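You operate a simulated robot arm through the tools that you are given. There is no shell and no other tool.

You are at the controls of a simulated robot arm. One attempt, no reset.

Task
Put the pot of wet parts in the drier and spin them dry.
Fine: leave the steel pot inside, the drier lid shut and the drier switched off; the tap and lift lever stay. Where these are worked on the way, their far stop is far enough and under half their travel is too little: drier switch.

Only the result counts: the job must be done as asked and must still hold three seconds after the hand-in. Knocking over, shifting, dropping, spilling or breaking anything else fails it. Lids that push on must go on centred and level and be pressed home; caps that screw on are set level and turned clockwise until they are tight.

Robot
A 6-joint arm with a two-finger parallel gripper, fixed in place. Base frame: the origin is at the foot of the arm, x ahead of it, y to its left, z up. Lengths are in cm, angles in degrees, forces in N, time in s.
With the tool pointing down near the work surface it reaches from about 26 to 68 cm from the base axis. Its first joint turns from -66.0 to 66.0 degrees. Payload 2.9 kg.
The tool frame sits at the grasp point between the pads (the TCP): z along the fingers, y along the line on which they close. The tips reach 3 cm beyond it. Largest opening 11 cm; finger width 2, thickness 1; the body of the gripper, 4.8 by 11.2 cm, starts 5.5 cm behind the TCP.
Orientation is told as [roll, pitch, yaw] about the base's x, y, z axes, in that order, counted from this pose: with the fingers straight down and closing along the base's y, the tool's x points along the base's -x, its y along +y and its z along -z.

Tools
- The arm moves only by the tool servo_tool. Its argument "motion" is a list of rows, each an object of numbers (a shift or turn left out is 0, a gripper value left out holds the last): "dx", "dy", "dz": the shift along the tool's x, y, z in units of 30 mm (1.0 is 30 mm); "rx", "ry", "rz": the turn, a rotation vector about the tool's x, y, z in units of 5 degrees (1.0 is 5 degrees). In form: [{"dx": .., "dy": .., "dz": .., "rx": .., "ry": .., "rz": ..}, ...]. A call has 1 to 20 rows; each row shifts and turns the commanded pose from where the row before left it, along the tool's axes as they then stand. "hand" is the finger opening in mm, from 0 to 110, set as the call begins (left out, the last holds). A call with a number of a shift or a turn outside -1 to 1 is refused whole. A row lasts 0.2 s, in which the tool goes at most 5 cm and 8.6 degrees; a call with a longer step from one row to the next is refused whole, and so is a gripper value outside its range. A pose out of reach is approached as far as the arm can. The call stops where the force on the tool passes 50 N (or 10 N more than at its start, if that is more) or the arm is blocked; 0.2 s more then pass. The fingers move at their own pace (about 10.8 cm/s each) and stop on an object; they squeeze with about 45 N. The grip force told is the motor's: it shows also when the fingers shut on nothing. Time passes only in rows, and 0.2 s behind the last, so rows that do not move let the fingers close. It gives the time, the measured TCP pose, the force on the tool (base axes), the opening and the grip force at its end, in the units of the frame above (readings bear some noise), with the torque about the TCP (base axes, N m) and any sound that the robot's microphone picked up.
- Cameras (640 x 400 px; columns grow to the right, rows downward): "scene" is fixed at [10.24, 45.85, 139.3]; the picture's right is [-0.43, -0.90, 0.00], its down [-0.45, 0.21, -0.87] and it looks along [0.78, -0.37, -0.50] (base axes); focal length 214 px, centre (320, 200). "wrist" rides on the gripper at [7.2, 1.7, -10.3] in the tool frame; the picture's right is [-0.23, 0.97, 0.00], its down [-0.76, -0.18, -0.62] and it looks along [-0.61, -0.14, 0.78] (tool axes); focal length 222 px, centre (320, 200). There is no depth. A picture from a camera that has moved, and an enlarged one, comes with that camera's place and axes in the base frame and with its lens.
- get_image(camera): a new picture of that camera. No time passes.
- close_up(camera, box): a new picture of the part [left, top, right, bottom] of that camera's present view, enlarged. No time passes.
- hand_in(): hands the job in; it is judged then, once.

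Places have to be worked out from the pictures, the camera data and where the tool is seen. Open the gripper and draw the arm clear of the work before you hand the job in, unless the task says otherwise.

The tools are called by a JSON object that holds its "fn" and its "kwargs". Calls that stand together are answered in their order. servo_tool: Moves the arm, as the interface text tells. Its arguments: {"type":"object","properties":{"motion":{"type":"array","items":{"type":"object","properties":{"dx":{"type":"number"},"dy":{"type":"number"},"dz":{"type":"number"},"rx":{"type":"number"},"ry":{"type":"number"},"rz":{"type":"number"}}}},"hand":{"type":"number"}},"required":["motion"]} The other tools are called the same way: get_image (camera) takes a picture; close_up (camera, box) takes an enlarged picture of a part of a camera's view; hand_in () hands the job in.

At the start:

```text
time_s: 0.0
ee_pos: [31.07, -6.67, 131.88]
orientation: [0.0, -0.1, -0.2]
force: [0.4, 0.7, 0.2]
moment: [0.0, -0.01, 0.01]
opening: 11.0
finger_force: 0.0
```

scene: 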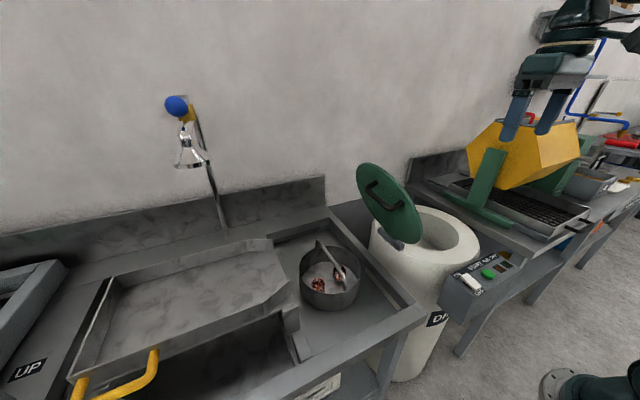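
wrist: 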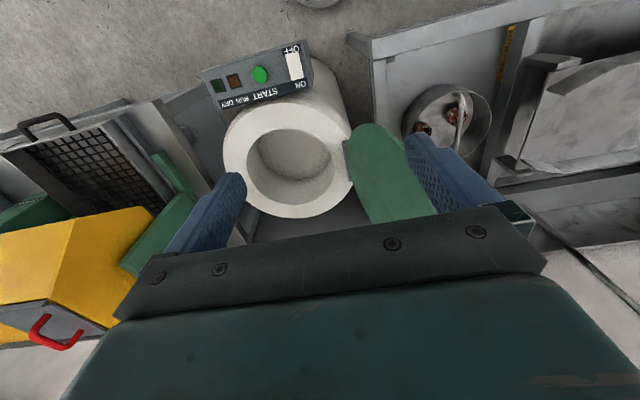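

I start by looking closer at the drier, pot and switch before any motion.

{"fn": "close_up", "kwargs": {"camera": "scene", "box": [280, 150, 540, 330]}}

{"fn": "close_up", "kwargs": {"camera": "wrist", "box": [180, 20, 540, 240]}}

{"fn": "close_up", "kwargs": {"camera": "scene", "box": [430, 240, 560, 320]}}

{"fn": "close_up", "kwargs": {"camera": "scene", "box": [280, 220, 400, 330]}}

```text
2.22 times, centred on (410, 240) of scene
camera zoom: at [10.24, 45.85, 139.3], right [-0.43, -0.9, 0.0], down [-0.45, 0.21, -0.87], along [0.78, -0.37, -0.5], focal length 477 px, centre (120, 111)
```

zoom: 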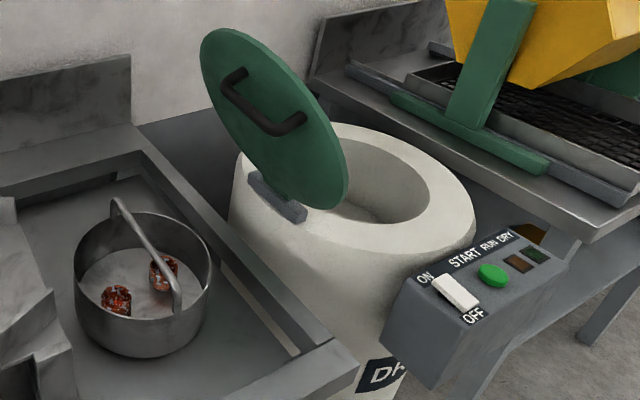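

```text
1.78 times, centred on (360, 130) of wrist
camera zoom: at [24.08, -4.94, 142.2], right [0.23, 0.97, 0.0], down [0.76, -0.18, 0.62], along [0.61, -0.14, -0.78], focal length 395 px, centre (249, 324)
```

zoom: 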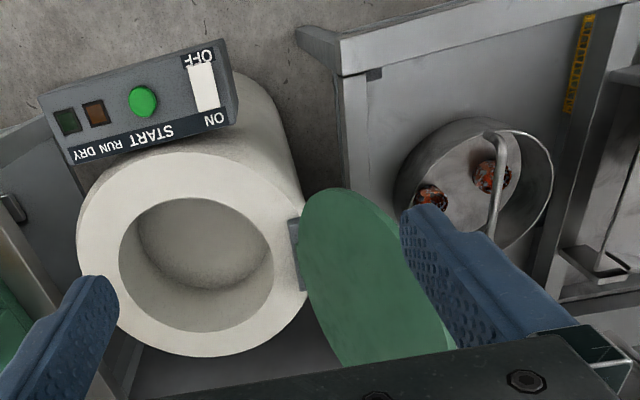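

```text
4.92 times, centred on (495, 280) of scene
camera zoom: at [10.24, 45.85, 139.3], right [-0.43, -0.9, 0.0], down [-0.45, 0.21, -0.87], along [0.78, -0.37, -0.5], focal length 1056 px, centre (-542, -194)
```

zoom: 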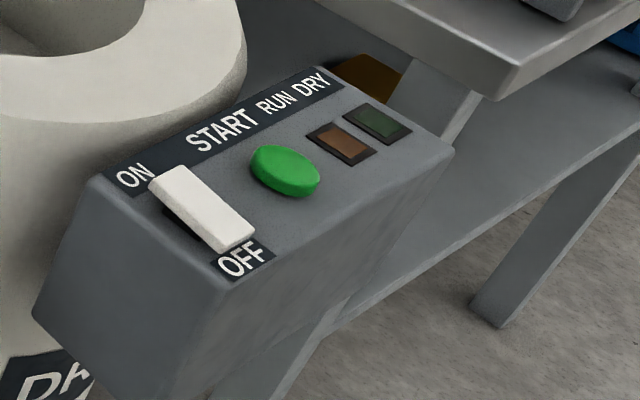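

```text
3.64 times, centred on (340, 275) of scene
camera zoom: at [10.24, 45.85, 139.3], right [-0.43, -0.9, 0.0], down [-0.45, 0.21, -0.87], along [0.78, -0.37, -0.5], focal length 780 px, centre (247, -73)
```

zoom: 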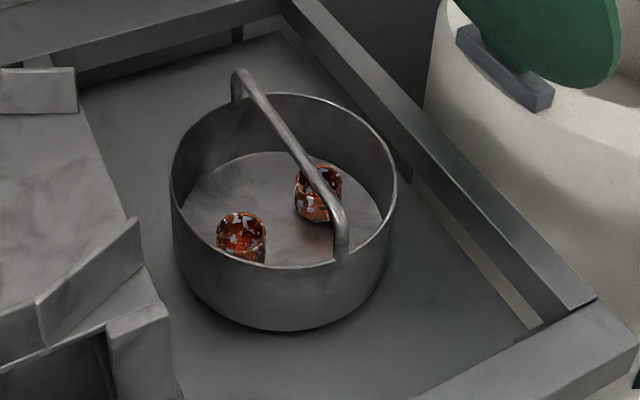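

The drier mouth appears to be near (53.5, -21, 85) and the pot near (51, 23, 86). The pot is about 19 cm wide, so I'll have to lift it by its bail handle. I move the hand toward the pot, staying high, to get better views.

{"fn": "servo_tool", "kwargs": {"motion": [{"dy": 0.87, "dz": 0.5, "dx": -0.1}, {"dy": 0.87, "dz": 0.5, "dx": -0.1}, {"dy": 0.87, "dz": 0.5, "dx": -0.1}, {"dy": 0.87, "dz": 0.5, "dx": -0.1}, {"dy": 0.87, "dz": 0.5, "dx": -0.1}, {"dy": 0.87, "dz": 0.5, "dx": -0.1}, {"dy": 0.87, "dz": 0.5, "dx": -0.1}, {"dy": 0.87, "dz": 0.5, "dx": -0.1}, {"dy": 0.87, "dz": 0.5, "dx": -0.1}, {"dy": 0.87, "dz": 0.5, "dx": -0.1}]}}

{"fn": "get_image", "kwargs": {"camera": "wrist"}}

{"fn": "get_image", "kwargs": {"camera": "scene"}}

```text
time_s: 2.2
ee_pos: [34.27, 19.6, 116.71]
orientation: [0.0, 0.0, -0.1]
force: [-0.7, 0.9, -0.7]
moment: [-0.02, -0.01, 0.0]
opening: 11.0
finger_force: 0.1
```

```text
taken
camera wrist: at [27.23, 21.22, 127.01], right [0.23, 0.97, 0.0], down [0.76, -0.18, 0.62], along [0.61, -0.14, -0.78], focal length 222 px, centre (320, 200)
```

wrist: 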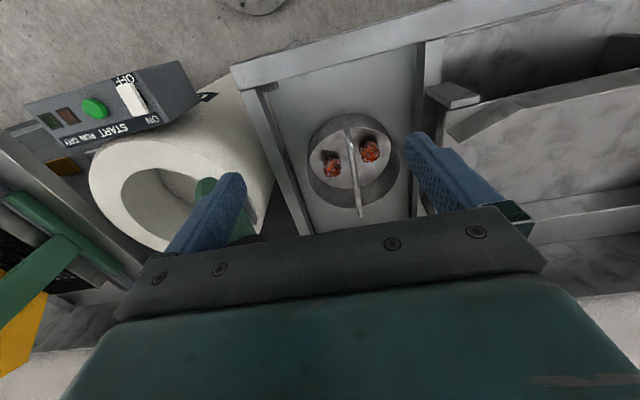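

```text
taken
```

scene: 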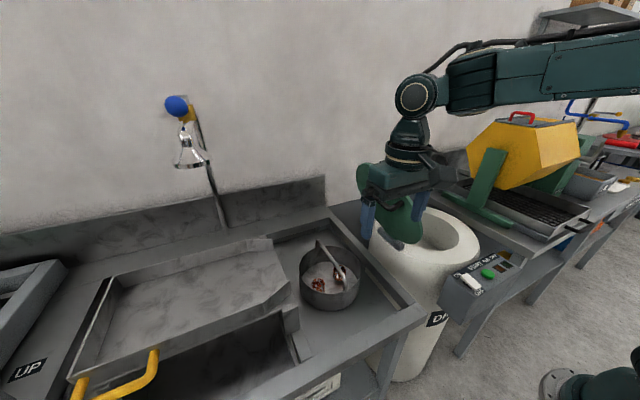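

The view is clear enough to zoom in on the pot and read the direction of its handle.

{"fn": "close_up", "kwargs": {"camera": "wrist", "box": [280, 90, 420, 230]}}

{"fn": "close_up", "kwargs": {"camera": "scene", "box": [290, 230, 370, 320]}}

{"fn": "close_up", "kwargs": {"camera": "wrist", "box": [20, 50, 300, 260]}}

```text
2.86 times, centred on (350, 160) of wrist
camera zoom: at [27.23, 21.22, 127.01], right [0.23, 0.97, 0.0], down [0.76, -0.18, 0.62], along [0.61, -0.14, -0.78], focal length 635 px, centre (234, 314)
```

zoom: 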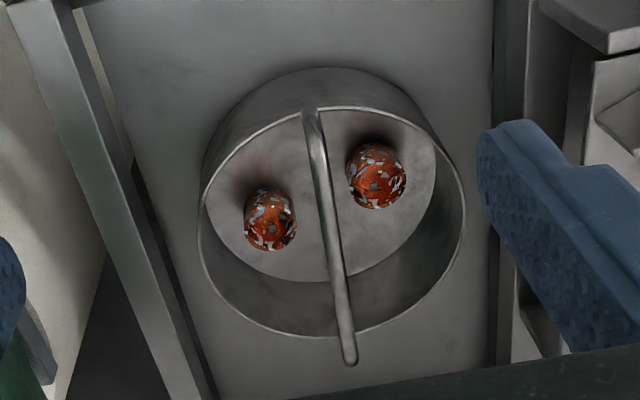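

```text
4.44 times, centred on (330, 275) of scene
camera zoom: at [10.24, 45.86, 139.3], right [-0.43, -0.9, 0.0], down [-0.45, 0.21, -0.87], along [0.78, -0.37, -0.5], focal length 953 px, centre (276, -133)
```

zoom: 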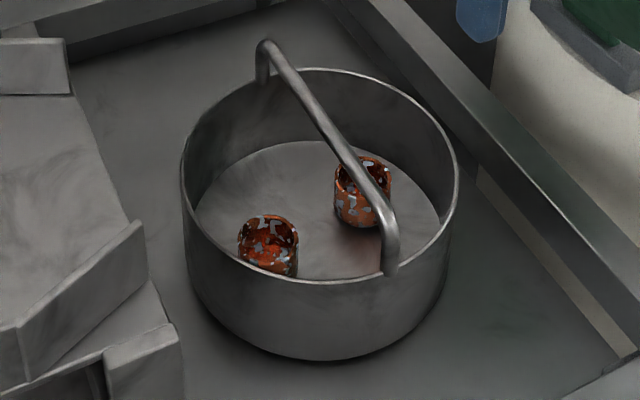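

```text
1.90 times, centred on (160, 155) of wrist
camera zoom: at [27.23, 21.22, 127.01], right [0.23, 0.97, 0.0], down [0.76, -0.18, 0.62], along [0.61, -0.14, -0.78], focal length 423 px, centre (625, 286)
```

zoom: 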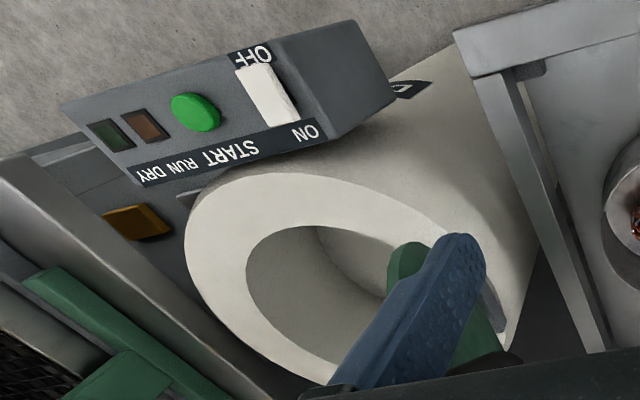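

The handle bar runs along x at y≈22.3 and z≈91, centred near x≈51.5. I move the open gripper to just above it, with the fingers closing along y.

{"fn": "servo_tool", "kwargs": {"hand": 110, "motion": [{"dx": -0.72, "dy": 0.11, "dz": 0.75}, {"dx": -0.72, "dy": 0.11, "dz": 0.75}, {"dx": -0.72, "dy": 0.11, "dz": 0.75}, {"dx": -0.72, "dy": 0.11, "dz": 0.75}, {"dx": -0.72, "dy": 0.11, "dz": 0.75}, {"dx": -0.72, "dy": 0.11, "dz": 0.75}, {"dx": -0.72, "dy": 0.11, "dz": 0.75}, {"dx": -0.72, "dy": 0.11, "dz": 0.75}]}}

{"fn": "get_image", "kwargs": {"camera": "wrist"}}

{"fn": "get_image", "kwargs": {"camera": "scene"}}

```text
time_s: 4.0
ee_pos: [51.29, 22.01, 99.15]
orientation: [0.0, 0.0, 0.0]
force: [0.6, -0.2, -1.0]
moment: [0.01, 0.03, -0.04]
opening: 11.02
finger_force: 0.1
```

```text
taken
camera wrist: at [44.41, 23.7, 109.39], right [0.23, 0.97, 0.0], down [0.76, -0.18, 0.62], along [0.61, -0.14, -0.78], focal length 222 px, centre (320, 200)
```

wrist: 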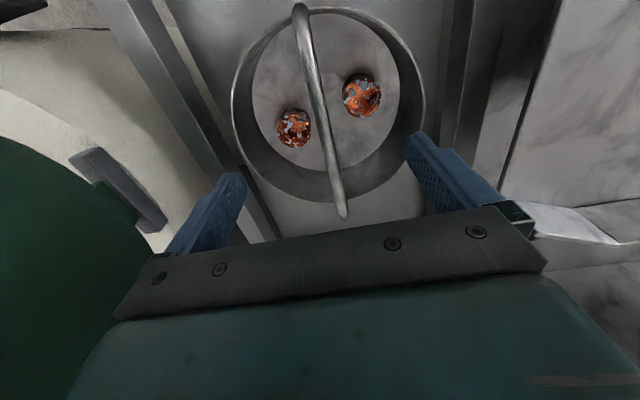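

```text
taken
```

scene: 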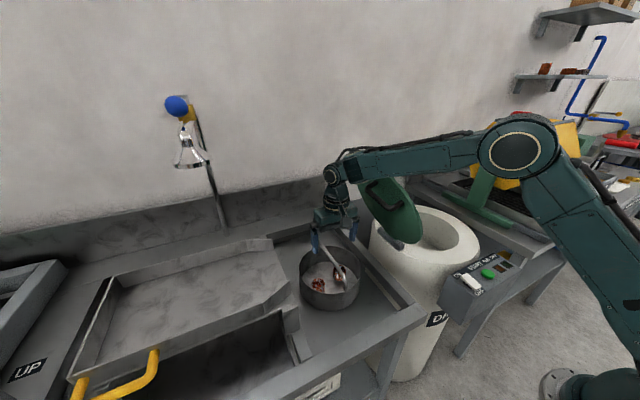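

The handle runs right between the fingers at y≈22.4. I lower 8 cm and close.

{"fn": "servo_tool", "kwargs": {"motion": [{"dz": 0.67, "dy": 0.1}, {"dz": 0.67}, {"dz": 0.67}, {"dz": 0.66}]}}

{"fn": "get_image", "kwargs": {"camera": "wrist"}}

{"fn": "close_up", "kwargs": {"camera": "scene", "box": [290, 210, 390, 310]}}

```text
time_s: 5.0
ee_pos: [51.3, 22.26, 91.04]
orientation: [0.1, 0.0, 0.0]
force: [0.1, -0.2, 0.0]
moment: [0.0, 0.02, -0.01]
opening: 11.02
finger_force: 0.1
```

```text
taken
camera wrist: at [44.37, 23.93, 101.26], right [0.23, 0.97, 0.0], down [0.76, -0.18, 0.62], along [0.61, -0.14, -0.78], focal length 222 px, centre (320, 200)
```

wrist: 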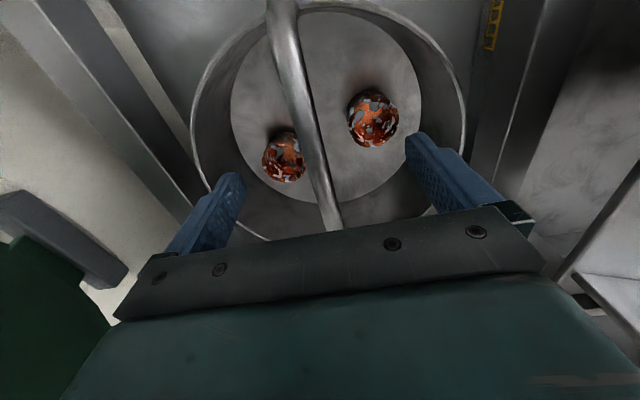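

```text
4.00 times, centred on (340, 260) of scene
camera zoom: at [10.24, 45.86, 139.3], right [-0.43, -0.9, 0.0], down [-0.45, 0.21, -0.87], along [0.78, -0.37, -0.5], focal length 858 px, centre (240, -40)
```

zoom: 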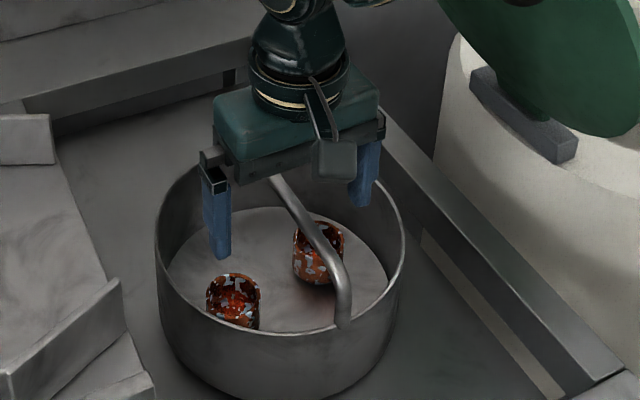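

The handle is centred between the pads at pad height, so I close the gripper on it.

{"fn": "servo_tool", "kwargs": {"hand": 0, "motion": [{}, {}, {}, {}, {}]}}

{"fn": "get_image", "kwargs": {"camera": "wrist"}}

```text
time_s: 6.2
ee_pos: [51.42, 22.31, 90.99]
orientation: [0.1, 0.0, 0.0]
force: [-0.8, 0.3, 0.0]
moment: [0.01, -0.1, 0.05]
opening: 1.12
finger_force: 45.0
```

```text
taken
camera wrist: at [44.36, 23.93, 101.3], right [0.23, 0.97, 0.0], down [0.76, -0.18, 0.62], along [0.61, -0.14, -0.78], focal length 222 px, centre (320, 200)
```

wrist: 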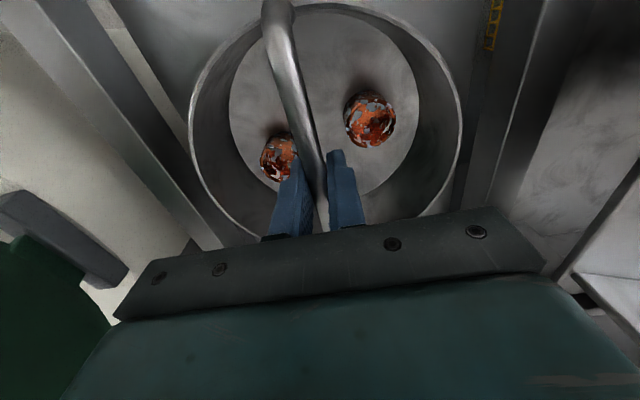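

The gripper holds the bar at 1.12 cm opening with 45 N. I lift the pot gently by a few centimetres and check that it hangs level.

{"fn": "servo_tool", "kwargs": {"motion": [{"dz": -0.1}, {"dz": -0.2}, {"dz": -0.3}, {"dz": -0.3}, {"dz": -0.3}, {}]}}

{"fn": "get_image", "kwargs": {"camera": "wrist"}}

{"fn": "close_up", "kwargs": {"camera": "scene", "box": [280, 190, 400, 310]}}

```text
time_s: 7.6
ee_pos: [51.32, 22.52, 94.43]
orientation: [0.0, 0.0, 0.0]
force: [0.6, 0.9, -4.0]
moment: [-0.02, 0.07, -0.01]
opening: 1.14
finger_force: 45.2
```

```text
taken
camera wrist: at [44.37, 24.1, 104.76], right [0.23, 0.97, 0.0], down [0.76, -0.18, 0.62], along [0.61, -0.14, -0.78], focal length 222 px, centre (320, 200)
```

wrist: 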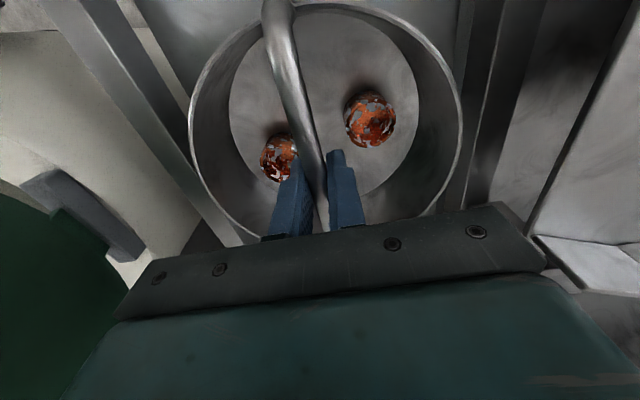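

```text
3.33 times, centred on (340, 250) of scene
camera zoom: at [10.25, 45.86, 139.3], right [-0.43, -0.9, 0.0], down [-0.45, 0.21, -0.87], along [0.78, -0.37, -0.5], focal length 715 px, centre (253, 33)
```

zoom: 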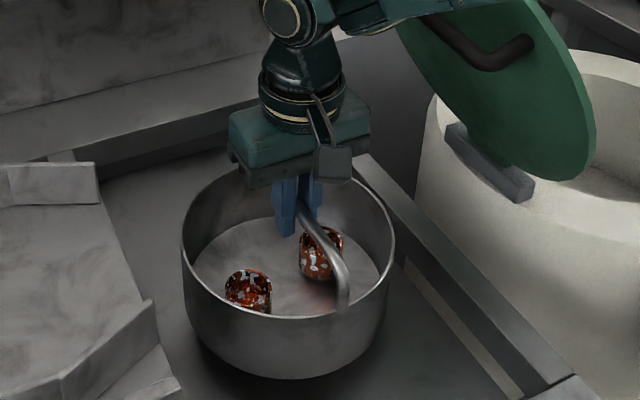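

The pot hangs level and is light. I raise it to z≈120 while retracting toward the base, so I can carry it past the base-side edge of the open lid.

{"fn": "servo_tool", "kwargs": {"motion": [{"dz": -0.5}, {"dz": -0.6}, {"dz": -0.6}, {"dz": -0.6, "dx": 0.3}, {"dz": -0.6, "dx": 0.5}, {"dz": -0.6, "dx": 0.6}, {"dz": -0.6, "dx": 0.6}, {"dz": -0.6, "dx": 0.6}, {"dz": -0.6, "dx": 0.6}, {"dz": -0.6, "dx": 0.6}, {"dz": -0.6, "dx": 0.6}, {"dz": -0.6, "dx": 0.6}, {"dz": -0.6, "dx": 0.6}, {"dz": -0.6, "dx": 0.6}, {"dx": 0.5}, {"dx": 0.3}, {}]}}

{"fn": "get_image", "kwargs": {"camera": "wrist"}}

{"fn": "get_image", "kwargs": {"camera": "scene"}}

```text
time_s: 11.2
ee_pos: [30.33, 22.39, 119.23]
orientation: [0.0, 0.0, -0.2]
force: [-0.9, -0.3, -4.3]
moment: [0.04, 0.07, 0.0]
opening: 1.08
finger_force: 44.9
```

```text
taken
camera wrist: at [23.43, 23.99, 129.47], right [0.23, 0.97, 0.0], down [0.76, -0.18, 0.62], along [0.61, -0.14, -0.78], focal length 222 px, centre (320, 200)
```

wrist: 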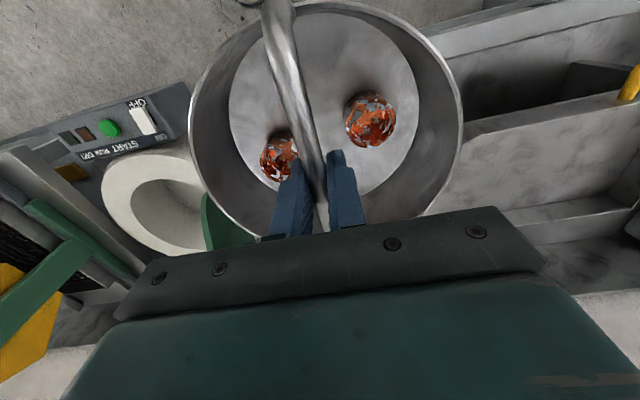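

```text
taken
```

scene: 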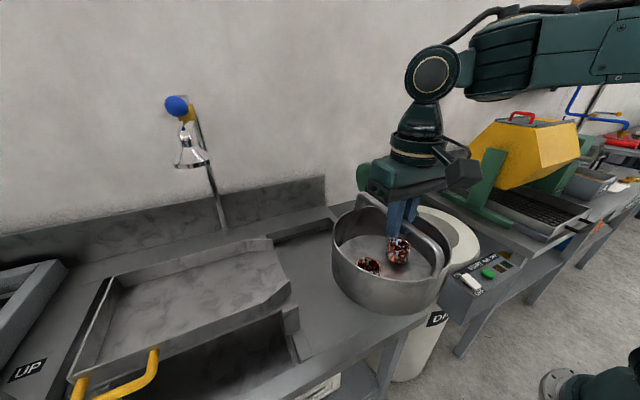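

The pot is at (30, 22, 119) and still steady. I sweep it sideways to y≈-21 at x≈30, clear of the lid.

{"fn": "servo_tool", "kwargs": {"motion": [{"dy": -0.4}, {"dy": -0.7}, {"dy": -0.75}, {"dy": -0.75}, {"dy": -0.75}, {"dy": -0.75}, {"dy": -0.75}, {"dy": -0.75}, {"dy": -0.75}, {"dy": -0.75}, {"dy": -0.75}, {"dy": -0.75}, {"dy": -0.75}, {"dy": -0.75}, {"dy": -0.75}, {"dy": -0.75}, {"dy": -0.75}, {"dy": -0.75}, {"dy": -0.75}, {"dy": -0.4}]}}

{"fn": "servo_tool", "kwargs": {"motion": [{"dy": -0.2}, {}, {}]}}

{"fn": "get_image", "kwargs": {"camera": "wrist"}}

{"fn": "get_image", "kwargs": {"camera": "scene"}}

```text
time_s: 15.4
ee_pos: [30.4, -20.43, 119.25]
orientation: [0.0, 0.0, -0.1]
force: [-0.1, -0.8, -3.4]
moment: [-0.09, 0.07, -0.01]
opening: 1.11
finger_force: 44.2
```

```text
time_s: 16.2
ee_pos: [30.17, -20.98, 119.41]
orientation: [0.1, 0.0, -0.1]
force: [0.3, -0.2, -3.5]
moment: [-0.11, 0.03, 0.0]
opening: 1.1
finger_force: 45.2
```

```text
taken
camera wrist: at [23.3, -19.39, 129.66], right [0.23, 0.97, 0.0], down [0.76, -0.18, 0.62], along [0.61, -0.14, -0.78], focal length 222 px, centre (320, 200)
```

wrist: 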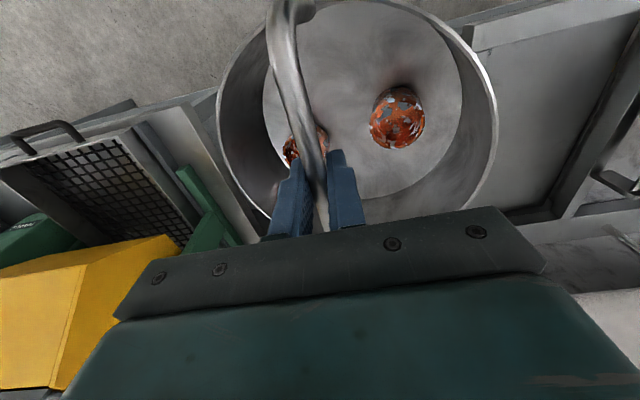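

```text
taken
```

scene: 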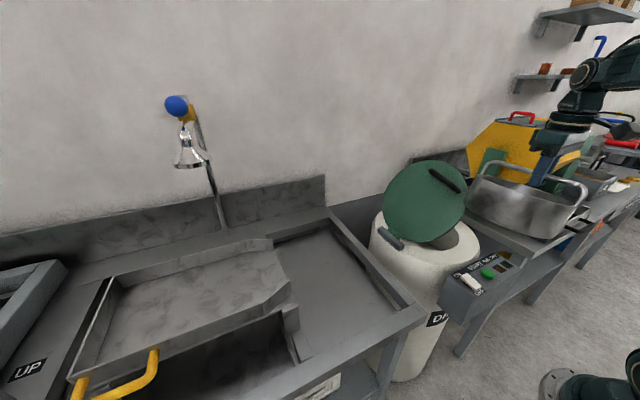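

The lid now stands at a different angle and the pot looks tilted, so something brushed on the way. I zoom in before moving again.

{"fn": "close_up", "kwargs": {"camera": "scene", "box": [350, 130, 610, 290]}}

{"fn": "close_up", "kwargs": {"camera": "wrist", "box": [190, 0, 520, 240]}}

```text
2.46 times, centred on (480, 210) of scene
camera zoom: at [10.24, 45.85, 139.3], right [-0.43, -0.9, 0.0], down [-0.45, 0.21, -0.87], along [0.78, -0.37, -0.5], focal length 528 px, centre (-74, 175)
```

zoom: 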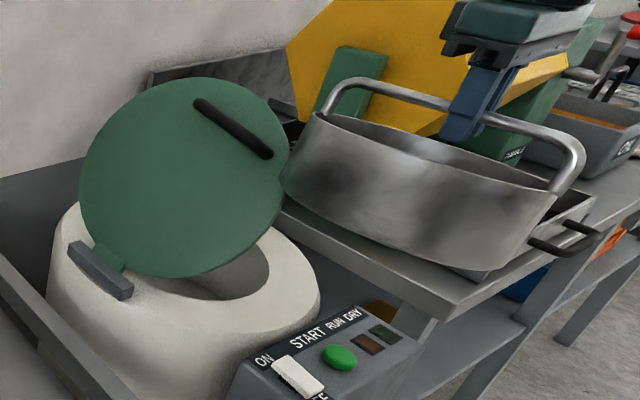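

```text
1.67 times, centred on (355, 120) of wrist
camera zoom: at [23.3, -19.39, 129.66], right [0.23, 0.97, 0.0], down [0.76, -0.18, 0.62], along [0.61, -0.14, -0.78], focal length 370 px, centre (262, 333)
```

zoom: 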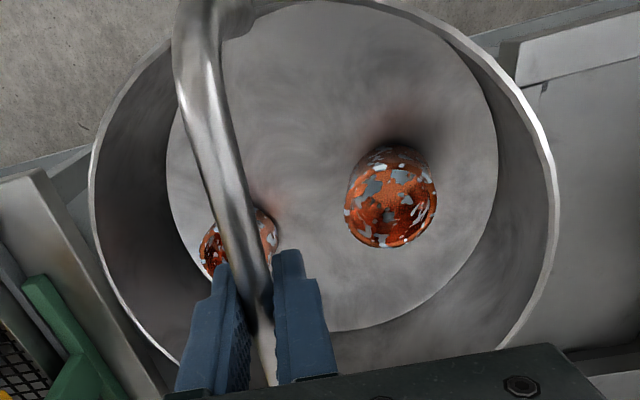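

The lid was brushed by the pot's edge. It now leans about 30° toward closed, and the pot has swung about 17° in the grip with both parts still inside. I ease 2 cm away to learn whether the lid holds by itself or rests on the pot.

{"fn": "servo_tool", "kwargs": {"motion": [{"dy": -0.2}, {"dy": -0.25}, {"dy": -0.2}, {}, {}]}}

{"fn": "close_up", "kwargs": {"camera": "scene", "box": [350, 130, 610, 290]}}

```text
time_s: 17.4
ee_pos: [30.3, -22.89, 119.38]
orientation: [0.0, 0.0, 0.0]
force: [0.2, -0.2, -3.6]
moment: [-0.1, 0.07, 0.01]
opening: 1.1
finger_force: 44.2
```

```text
2.46 times, centred on (480, 210) of scene
camera zoom: at [10.24, 45.85, 139.3], right [-0.43, -0.9, 0.0], down [-0.45, 0.21, -0.87], along [0.78, -0.37, -0.5], focal length 528 px, centre (-74, 175)
```

zoom: 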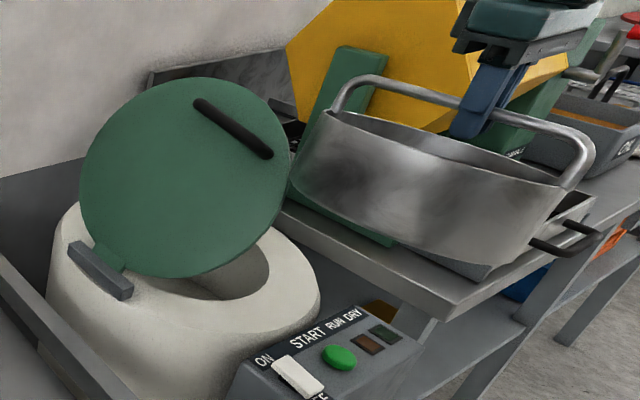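

The lid holds itself by friction. I'll move the pot out to y≈-35, swing it in front of the lid's inner face, and push the lid back open with the pot's rim, close to the handle height.

{"fn": "servo_tool", "kwargs": {"motion": [{"dy": -0.5}, {"dy": -0.6}, {"dy": -0.6}, {"dy": -0.6}, {"dy": -0.6}, {"dy": -0.6}, {"dy": -0.5}, {"dx": -0.4}, {"dx": -0.6}, {"dx": -0.6}, {"dx": -0.6}, {"dx": -0.6}, {}]}}

{"fn": "get_image", "kwargs": {"camera": "scene"}}

{"fn": "get_image", "kwargs": {"camera": "wrist"}}

```text
time_s: 20.2
ee_pos: [38.76, -34.77, 119.51]
orientation: [0.1, 0.1, -0.1]
force: [-0.1, -0.7, -3.6]
moment: [-0.11, 0.08, 0.01]
opening: 1.13
finger_force: 45.0
```

```text
taken
```

scene: 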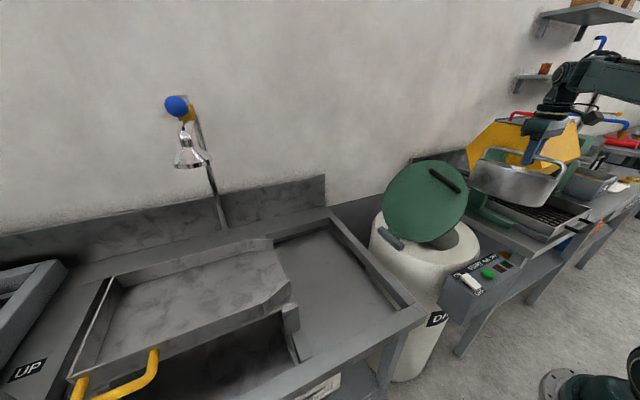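

```text
taken
camera wrist: at [31.68, -33.2, 129.76], right [0.23, 0.97, 0.0], down [0.76, -0.18, 0.62], along [0.61, -0.14, -0.78], focal length 222 px, centre (320, 200)
```

wrist: 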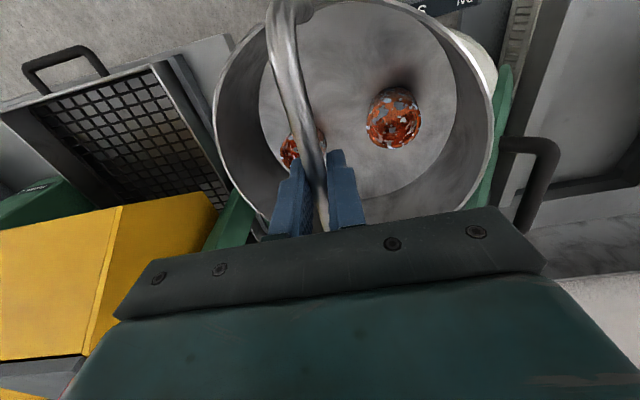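

The pot clears the lid's inner face by a few centimetres. I move on to x≈52 and down to z≈114.

{"fn": "servo_tool", "kwargs": {"motion": [{"dx": -0.5}, {"dx": -0.6}, {"dx": -0.6}, {"dx": -0.6, "dz": 0.3}, {"dx": -0.6, "dz": 0.4}, {"dx": -0.6, "dz": 0.4}, {"dx": -0.6, "dz": 0.4}, {"dx": -0.3, "dz": 0.3}, {}]}}

{"fn": "get_image", "kwargs": {"camera": "wrist"}}

{"fn": "close_up", "kwargs": {"camera": "scene", "box": [350, 130, 610, 290]}}

```text
time_s: 22.2
ee_pos: [51.61, -34.68, 113.86]
orientation: [0.1, -0.1, -0.1]
force: [0.2, -0.8, -4.0]
moment: [-0.12, 0.11, 0.04]
opening: 1.1
finger_force: 45.3
```

```text
taken
camera wrist: at [44.69, -33.08, 124.16], right [0.23, 0.97, 0.0], down [0.76, -0.18, 0.62], along [0.61, -0.14, -0.78], focal length 222 px, centre (320, 200)
```

wrist: 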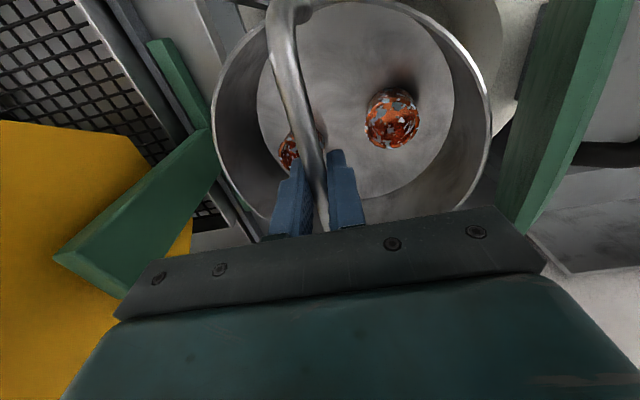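

```text
2.46 times, centred on (480, 210) of scene
camera zoom: at [10.25, 45.85, 139.31], right [-0.43, -0.9, 0.0], down [-0.45, 0.21, -0.87], along [0.78, -0.37, -0.5], focal length 528 px, centre (-74, 175)
```

zoom: 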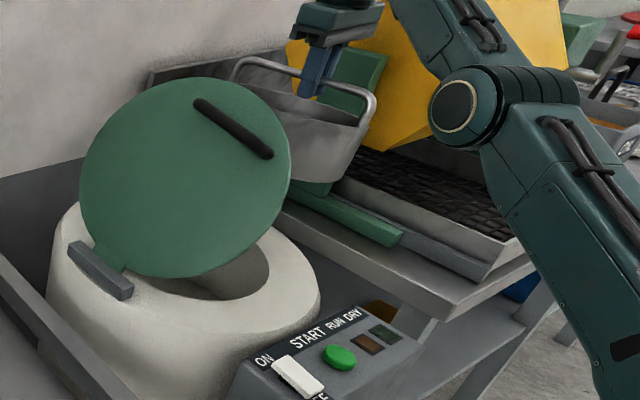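

The lid's inner face is on the +y side of the pot, just ahead of it. I push slowly toward +y and watch the force.

{"fn": "servo_tool", "kwargs": {"motion": [{"dy": 0.4}, {"dy": 0.4}, {"dy": 0.4}, {"dy": 0.4}, {"dy": 0.4}, {"dy": 0.4}, {"dy": 0.4}, {"dy": 0.4}]}}

{"fn": "get_image", "kwargs": {"camera": "wrist"}}

{"fn": "close_up", "kwargs": {"camera": "scene", "box": [350, 130, 610, 290]}}

```text
time_s: 24.0
ee_pos: [51.91, -25.31, 113.98]
orientation: [0.0, 0.1, -0.1]
force: [0.7, 0.4, -4.0]
moment: [-0.07, 0.06, -0.01]
opening: 1.1
finger_force: 45.4
```

```text
taken
camera wrist: at [44.98, -23.69, 124.36], right [0.23, 0.97, 0.0], down [0.76, -0.18, 0.62], along [0.61, -0.14, -0.78], focal length 222 px, centre (320, 200)
```

wrist: 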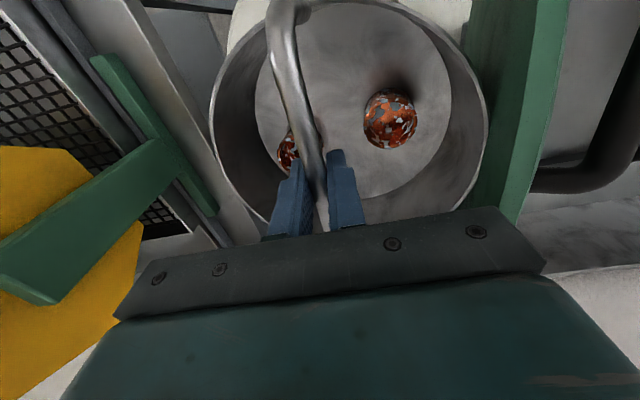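

```text
2.46 times, centred on (480, 210) of scene
camera zoom: at [10.25, 45.85, 139.3], right [-0.43, -0.9, 0.0], down [-0.45, 0.21, -0.87], along [0.78, -0.37, -0.5], focal length 528 px, centre (-74, 175)
```

zoom: 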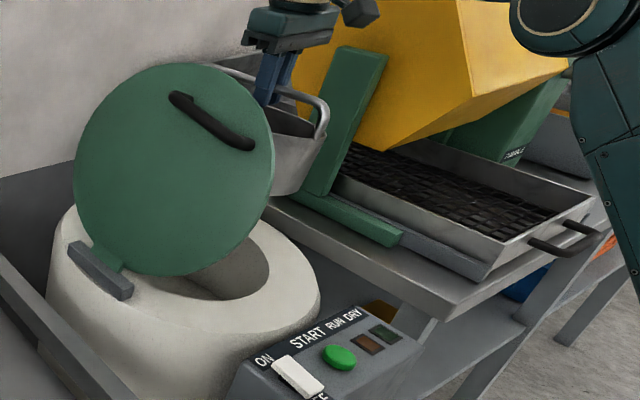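

The lid is opening with almost no force and the pot is staying put in the grip. I keep pushing.

{"fn": "servo_tool", "kwargs": {"motion": [{"dy": 0.4}, {"dy": 0.4}, {"dy": 0.4}, {"dy": 0.4}, {"dy": 0.4}, {"dy": 0.4}, {"dy": 0.4}]}}

{"fn": "get_image", "kwargs": {"camera": "wrist"}}

{"fn": "close_up", "kwargs": {"camera": "scene", "box": [350, 130, 610, 290]}}

```text
time_s: 25.6
ee_pos: [51.92, -16.89, 114.01]
orientation: [0.0, 0.2, -0.1]
force: [0.0, -0.1, -3.2]
moment: [-0.06, 0.05, 0.03]
opening: 1.1
finger_force: 44.8
```

```text
taken
camera wrist: at [44.94, -15.22, 124.25], right [0.23, 0.97, 0.0], down [0.76, -0.18, 0.62], along [0.61, -0.14, -0.78], focal length 222 px, centre (320, 200)
```

wrist: 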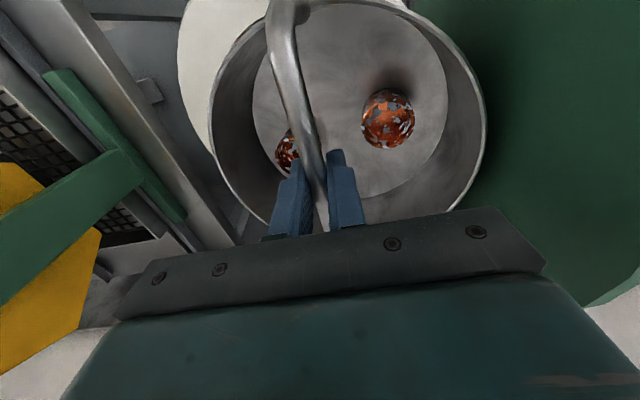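

```text
2.46 times, centred on (480, 210) of scene
camera zoom: at [10.25, 45.85, 139.3], right [-0.43, -0.9, 0.0], down [-0.45, 0.21, -0.87], along [0.78, -0.37, -0.5], focal length 528 px, centre (-74, 175)
```

zoom: 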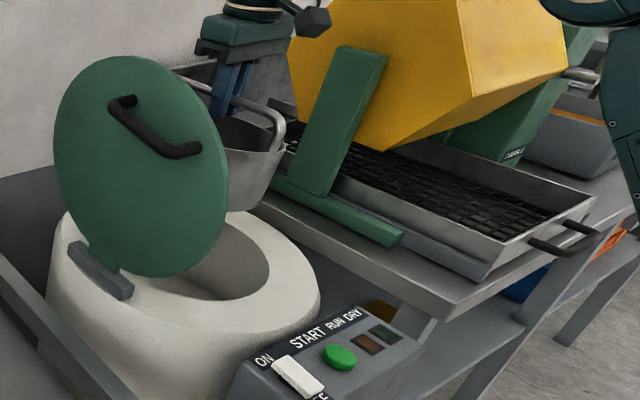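

The lid is now close to vertical. I push about 7 cm more.

{"fn": "servo_tool", "kwargs": {"motion": [{"dy": 0.4}, {"dy": 0.4}, {"dy": 0.4}, {"dy": 0.4}, {"dy": 0.4}, {"dy": 0.3}]}}

{"fn": "get_image", "kwargs": {"camera": "wrist"}}

{"fn": "close_up", "kwargs": {"camera": "scene", "box": [350, 130, 610, 290]}}

```text
time_s: 27.0
ee_pos: [51.88, -10.28, 114.16]
orientation: [0.0, -0.2, -0.2]
force: [-2.5, -10.3, 5.6]
moment: [-0.22, 0.17, 0.15]
opening: 1.06
finger_force: 45.5
```

```text
taken
camera wrist: at [44.83, -8.54, 124.45], right [0.23, 0.97, 0.0], down [0.76, -0.18, 0.63], along [0.61, -0.15, -0.78], focal length 222 px, centre (320, 200)
```

wrist: 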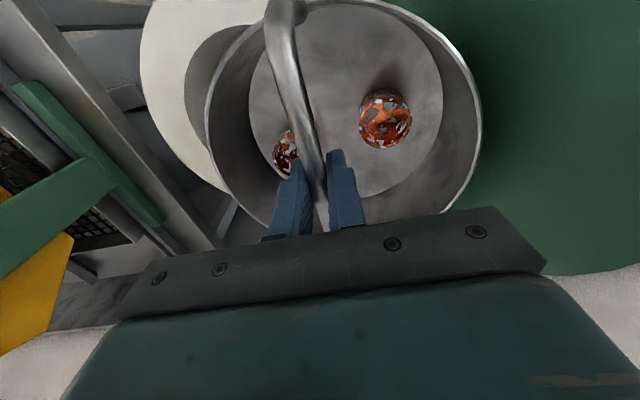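

```text
2.46 times, centred on (480, 210) of scene
camera zoom: at [10.22, 45.82, 139.32], right [-0.43, -0.9, 0.0], down [-0.45, 0.21, -0.87], along [0.78, -0.37, -0.5], focal length 528 px, centre (-74, 175)
```

zoom: 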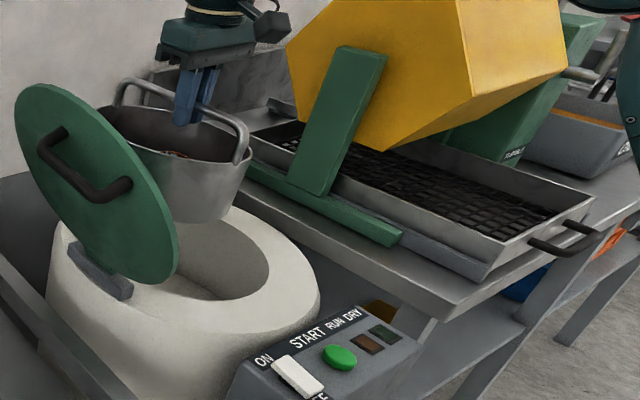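

The lid is back past vertical on the open side and the contact force shows it near its stop. I back off and place the pot over the drier mouth, whose centre I estimate at (55.2, -21.2).

{"fn": "servo_tool", "kwargs": {"motion": [{"dy": -0.3}, {"dy": -0.5}, {"dy": -0.5, "dx": -0.1}, {"dy": -0.5, "dx": -0.2}, {"dy": -0.5, "dx": -0.2}, {"dy": -0.5, "dx": -0.2}, {"dy": -0.5, "dx": -0.2}, {"dy": -0.4, "dx": -0.2}, {}, {}]}}

{"fn": "get_image", "kwargs": {"camera": "wrist"}}

{"fn": "close_up", "kwargs": {"camera": "scene", "box": [350, 130, 610, 290]}}

```text
time_s: 29.2
ee_pos: [55.09, -21.12, 113.95]
orientation: [0.1, 0.1, 0.0]
force: [0.7, -0.8, -3.5]
moment: [-0.04, 0.07, -0.03]
opening: 1.08
finger_force: 44.5
```

```text
taken
camera wrist: at [48.19, -19.49, 124.25], right [0.23, 0.97, 0.0], down [0.76, -0.18, 0.62], along [0.61, -0.14, -0.78], focal length 222 px, centre (320, 200)
```

wrist: 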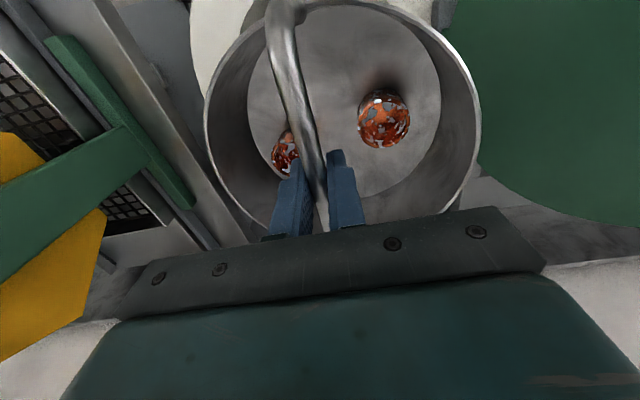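

```text
2.46 times, centred on (480, 210) of scene
camera zoom: at [10.25, 45.85, 139.3], right [-0.43, -0.9, 0.0], down [-0.45, 0.21, -0.87], along [0.78, -0.37, -0.5], focal length 528 px, centre (-74, 175)
```

zoom: 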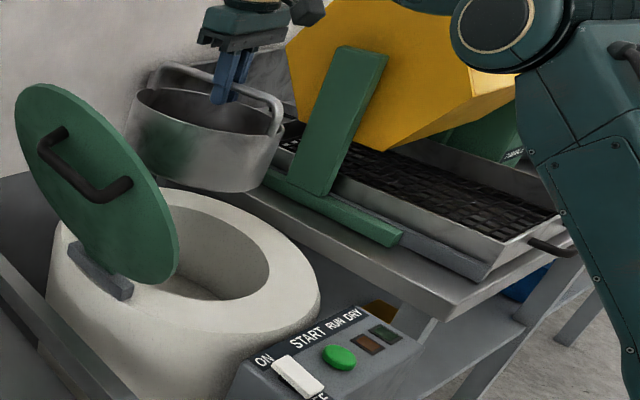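

The pot hangs over the mouth, and the lid stays open by itself. I lower to just above the drier mouth and re-check alignment.

{"fn": "servo_tool", "kwargs": {"motion": [{"dz": 0.5}, {"dz": 0.6}, {"dz": 0.6}, {"dz": 0.6}, {"dz": 0.6}, {"dz": 0.5}, {"dz": 0.4}, {"dz": 0.3}, {}]}}

{"fn": "get_image", "kwargs": {"camera": "wrist"}}

{"fn": "close_up", "kwargs": {"camera": "scene", "box": [350, 170, 510, 290]}}

```text
time_s: 31.2
ee_pos: [55.21, -21.01, 101.61]
orientation: [-0.1, 0.0, 0.0]
force: [-0.6, 0.6, -2.6]
moment: [-0.05, 0.09, -0.04]
opening: 1.11
finger_force: 45.2
```

```text
taken
camera wrist: at [48.3, -19.33, 111.99], right [0.23, 0.97, 0.0], down [0.76, -0.18, 0.62], along [0.61, -0.14, -0.78], focal length 222 px, centre (320, 200)
```

wrist: 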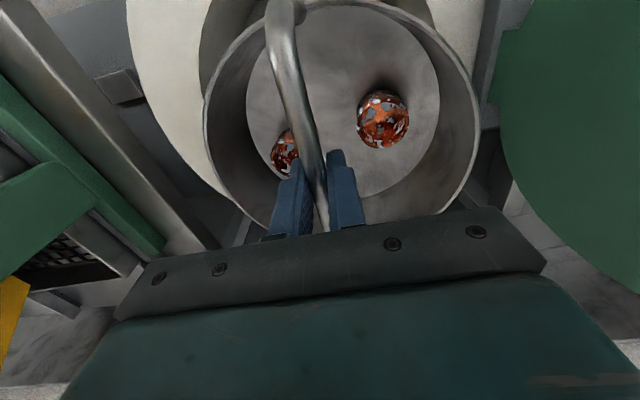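

```text
3.33 times, centred on (430, 230) of scene
camera zoom: at [10.25, 45.85, 139.3], right [-0.43, -0.9, 0.0], down [-0.45, 0.21, -0.87], along [0.78, -0.37, -0.5], focal length 715 px, centre (-47, 100)
```

zoom: 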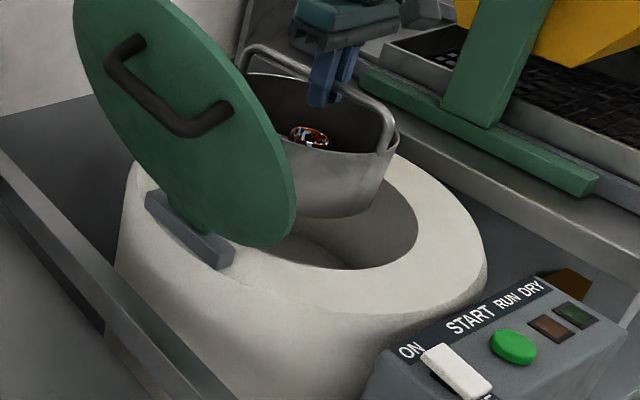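

The ring edges in the wrist view agree with a centre at (55.2, -21.1), so the pot is well centred. I lower it into the mouth.

{"fn": "servo_tool", "kwargs": {"motion": [{"dz": 0.4}, {"dz": 0.4}, {"dz": 0.4}, {"dz": 0.4}, {"dz": 0.4}, {}]}}

{"fn": "get_image", "kwargs": {"camera": "wrist"}}

{"fn": "close_up", "kwargs": {"camera": "scene", "box": [350, 170, 510, 290]}}

```text
time_s: 32.6
ee_pos: [55.16, -21.28, 95.61]
orientation: [0.0, 0.0, 0.0]
force: [0.1, -0.1, -4.2]
moment: [-0.03, 0.06, 0.0]
opening: 1.11
finger_force: 44.9
```

```text
taken
camera wrist: at [48.23, -19.49, 105.94], right [0.23, 0.97, 0.0], down [0.76, -0.18, 0.62], along [0.61, -0.14, -0.78], focal length 222 px, centre (320, 200)
```

wrist: 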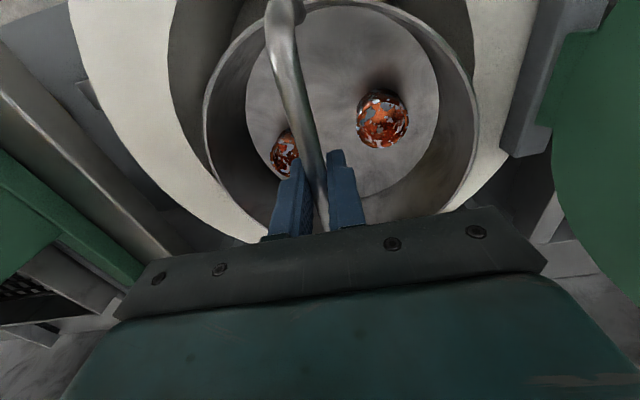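

```text
3.33 times, centred on (430, 230) of scene
camera zoom: at [10.25, 45.85, 139.3], right [-0.43, -0.9, 0.0], down [-0.45, 0.21, -0.87], along [0.78, -0.37, -0.5], focal length 715 px, centre (-47, 100)
```

zoom: 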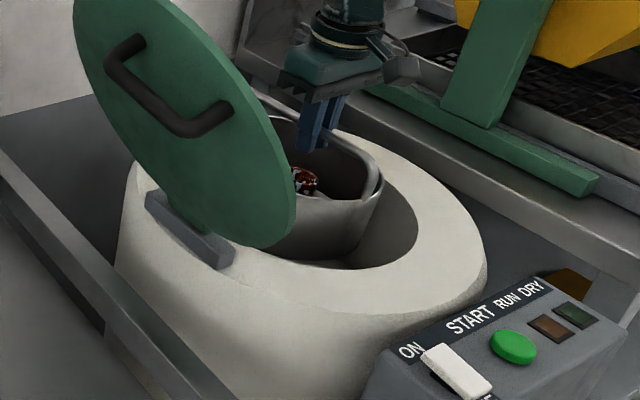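

Both sides have clearance. Since the pot's bottom swings slightly to +y, I shift 0.7 cm toward -y and keep lowering in short steps.

{"fn": "servo_tool", "kwargs": {"motion": [{"dy": -0.12}, {"dz": 0.35, "dy": -0.12}, {"dz": 0.35}, {"dz": 0.35}, {"dz": 0.35}, {}]}}

{"fn": "servo_tool", "kwargs": {"motion": [{"dz": 0.3}, {"dz": 0.3}, {"dz": 0.3}, {}]}}

{"fn": "get_image", "kwargs": {"camera": "wrist"}}

{"fn": "close_up", "kwargs": {"camera": "scene", "box": [350, 170, 510, 290]}}

```text
time_s: 34.0
ee_pos: [55.27, -21.89, 91.54]
orientation: [0.0, -0.1, -0.1]
force: [1.1, -0.1, -3.6]
moment: [-0.05, 0.03, -0.03]
opening: 1.12
finger_force: 44.8
```

```text
time_s: 35.0
ee_pos: [55.15, -22.11, 88.94]
orientation: [0.0, 0.0, -0.1]
force: [0.2, -0.4, -4.1]
moment: [-0.02, 0.07, 0.0]
opening: 1.08
finger_force: 44.6
```

```text
taken
camera wrist: at [48.2, -20.37, 99.17], right [0.23, 0.97, 0.0], down [0.76, -0.18, 0.62], along [0.61, -0.14, -0.78], focal length 222 px, centre (320, 200)
```

wrist: 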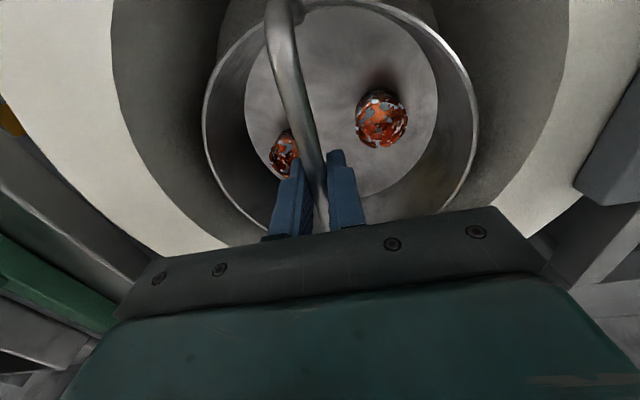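

```text
3.33 times, centred on (430, 230) of scene
camera zoom: at [10.25, 45.85, 139.3], right [-0.43, -0.9, 0.0], down [-0.45, 0.21, -0.87], along [0.78, -0.37, -0.5], focal length 715 px, centre (-47, 100)
```

zoom: 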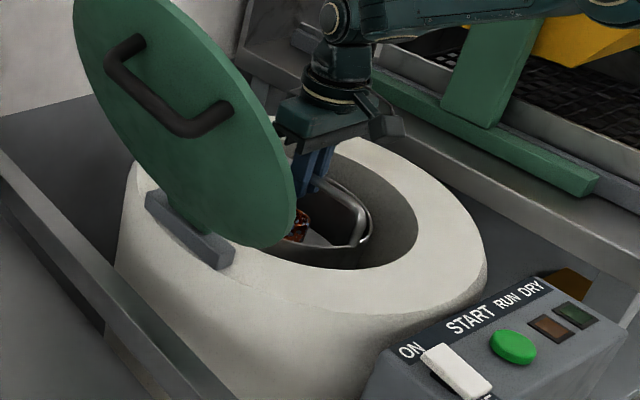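

Still free with clearance all round. I continue down in small steps until I feel the floor.

{"fn": "servo_tool", "kwargs": {"motion": [{"dz": 0.3}, {"dz": 0.3}, {"dz": 0.3}, {}]}}

{"fn": "servo_tool", "kwargs": {"motion": [{"dz": 0.25}, {"dz": 0.25}, {"dz": 0.25}, {}]}}

{"fn": "get_image", "kwargs": {"camera": "wrist"}}

{"fn": "close_up", "kwargs": {"camera": "scene", "box": [350, 170, 510, 290]}}

```text
time_s: 36.0
ee_pos: [55.19, -21.75, 86.19]
orientation: [-0.1, -0.1, 0.0]
force: [0.0, -0.3, -4.3]
moment: [-0.03, 0.04, 0.01]
opening: 1.1
finger_force: 45.0
```

```text
time_s: 37.0
ee_pos: [55.3, -21.84, 83.99]
orientation: [-0.1, -0.3, 0.0]
force: [-6.2, 3.4, 19.8]
moment: [-0.01, -1.09, 0.11]
opening: 1.14
finger_force: 45.6
```

```text
taken
camera wrist: at [48.31, -20.1, 94.28], right [0.23, 0.97, 0.0], down [0.76, -0.18, 0.63], along [0.61, -0.14, -0.78], focal length 222 px, centre (320, 200)
```

wrist: 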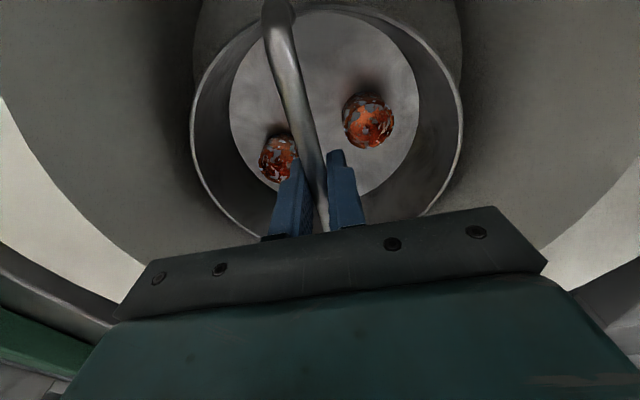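

```text
3.33 times, centred on (430, 230) of scene
camera zoom: at [10.19, 45.88, 139.3], right [-0.43, -0.9, 0.0], down [-0.45, 0.21, -0.87], along [0.78, -0.37, -0.5], focal length 715 px, centre (-47, 100)
```

zoom: 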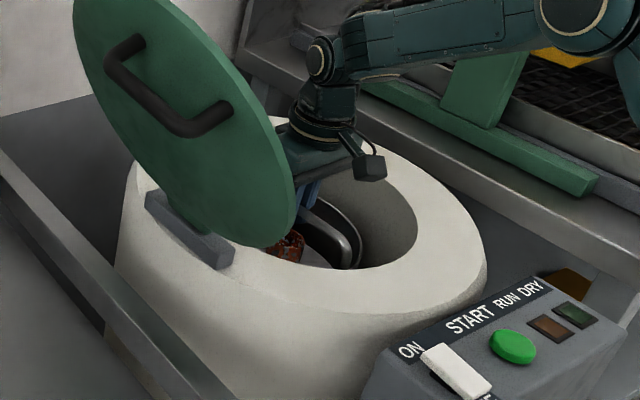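

The pot touched the floor (about +20 N) and levelled itself in the grip. I relax the press slightly before letting go.

{"fn": "servo_tool", "kwargs": {"motion": [{"dz": -0.06}, {"dz": -0.04}, {}]}}

```text
time_s: 37.8
ee_pos: [55.28, -21.81, 83.99]
orientation: [0.0, 0.0, 0.0]
force: [2.5, 0.7, 3.5]
moment: [0.02, -1.09, 0.06]
opening: 1.11
finger_force: 45.0
```

The moment suggests the pot bears only on its far (+x) edge, so I look closely at the gap around it before releasing.

{"fn": "close_up", "kwargs": {"camera": "wrist", "box": [120, 0, 520, 250]}}

{"fn": "close_up", "kwargs": {"camera": "scene", "box": [410, 190, 480, 250]}}

```text
1.60 times, centred on (320, 125) of wrist
camera zoom: at [48.28, -20.12, 94.34], right [0.23, 0.97, 0.0], down [0.76, -0.18, 0.62], along [0.61, -0.14, -0.78], focal length 355 px, centre (320, 320)
```

zoom: 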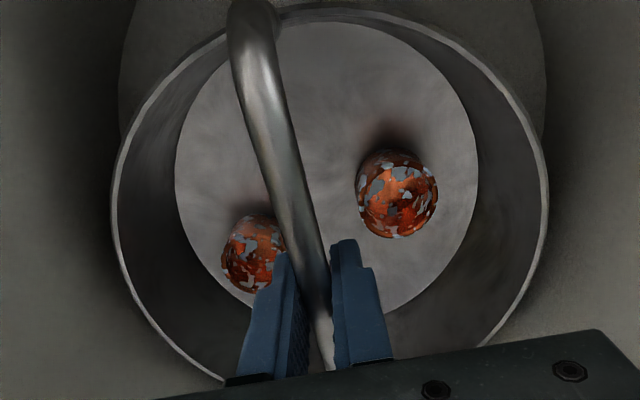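

```text
6.67 times, centred on (445, 220) of scene
camera zoom: at [10.24, 45.86, 139.3], right [-0.43, -0.9, 0.0], down [-0.45, 0.21, -0.87], along [0.78, -0.37, -0.5], focal length 1430 px, centre (-513, 67)
```

zoom: 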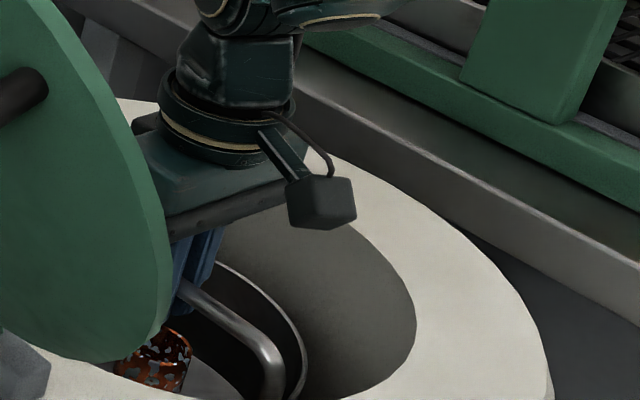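

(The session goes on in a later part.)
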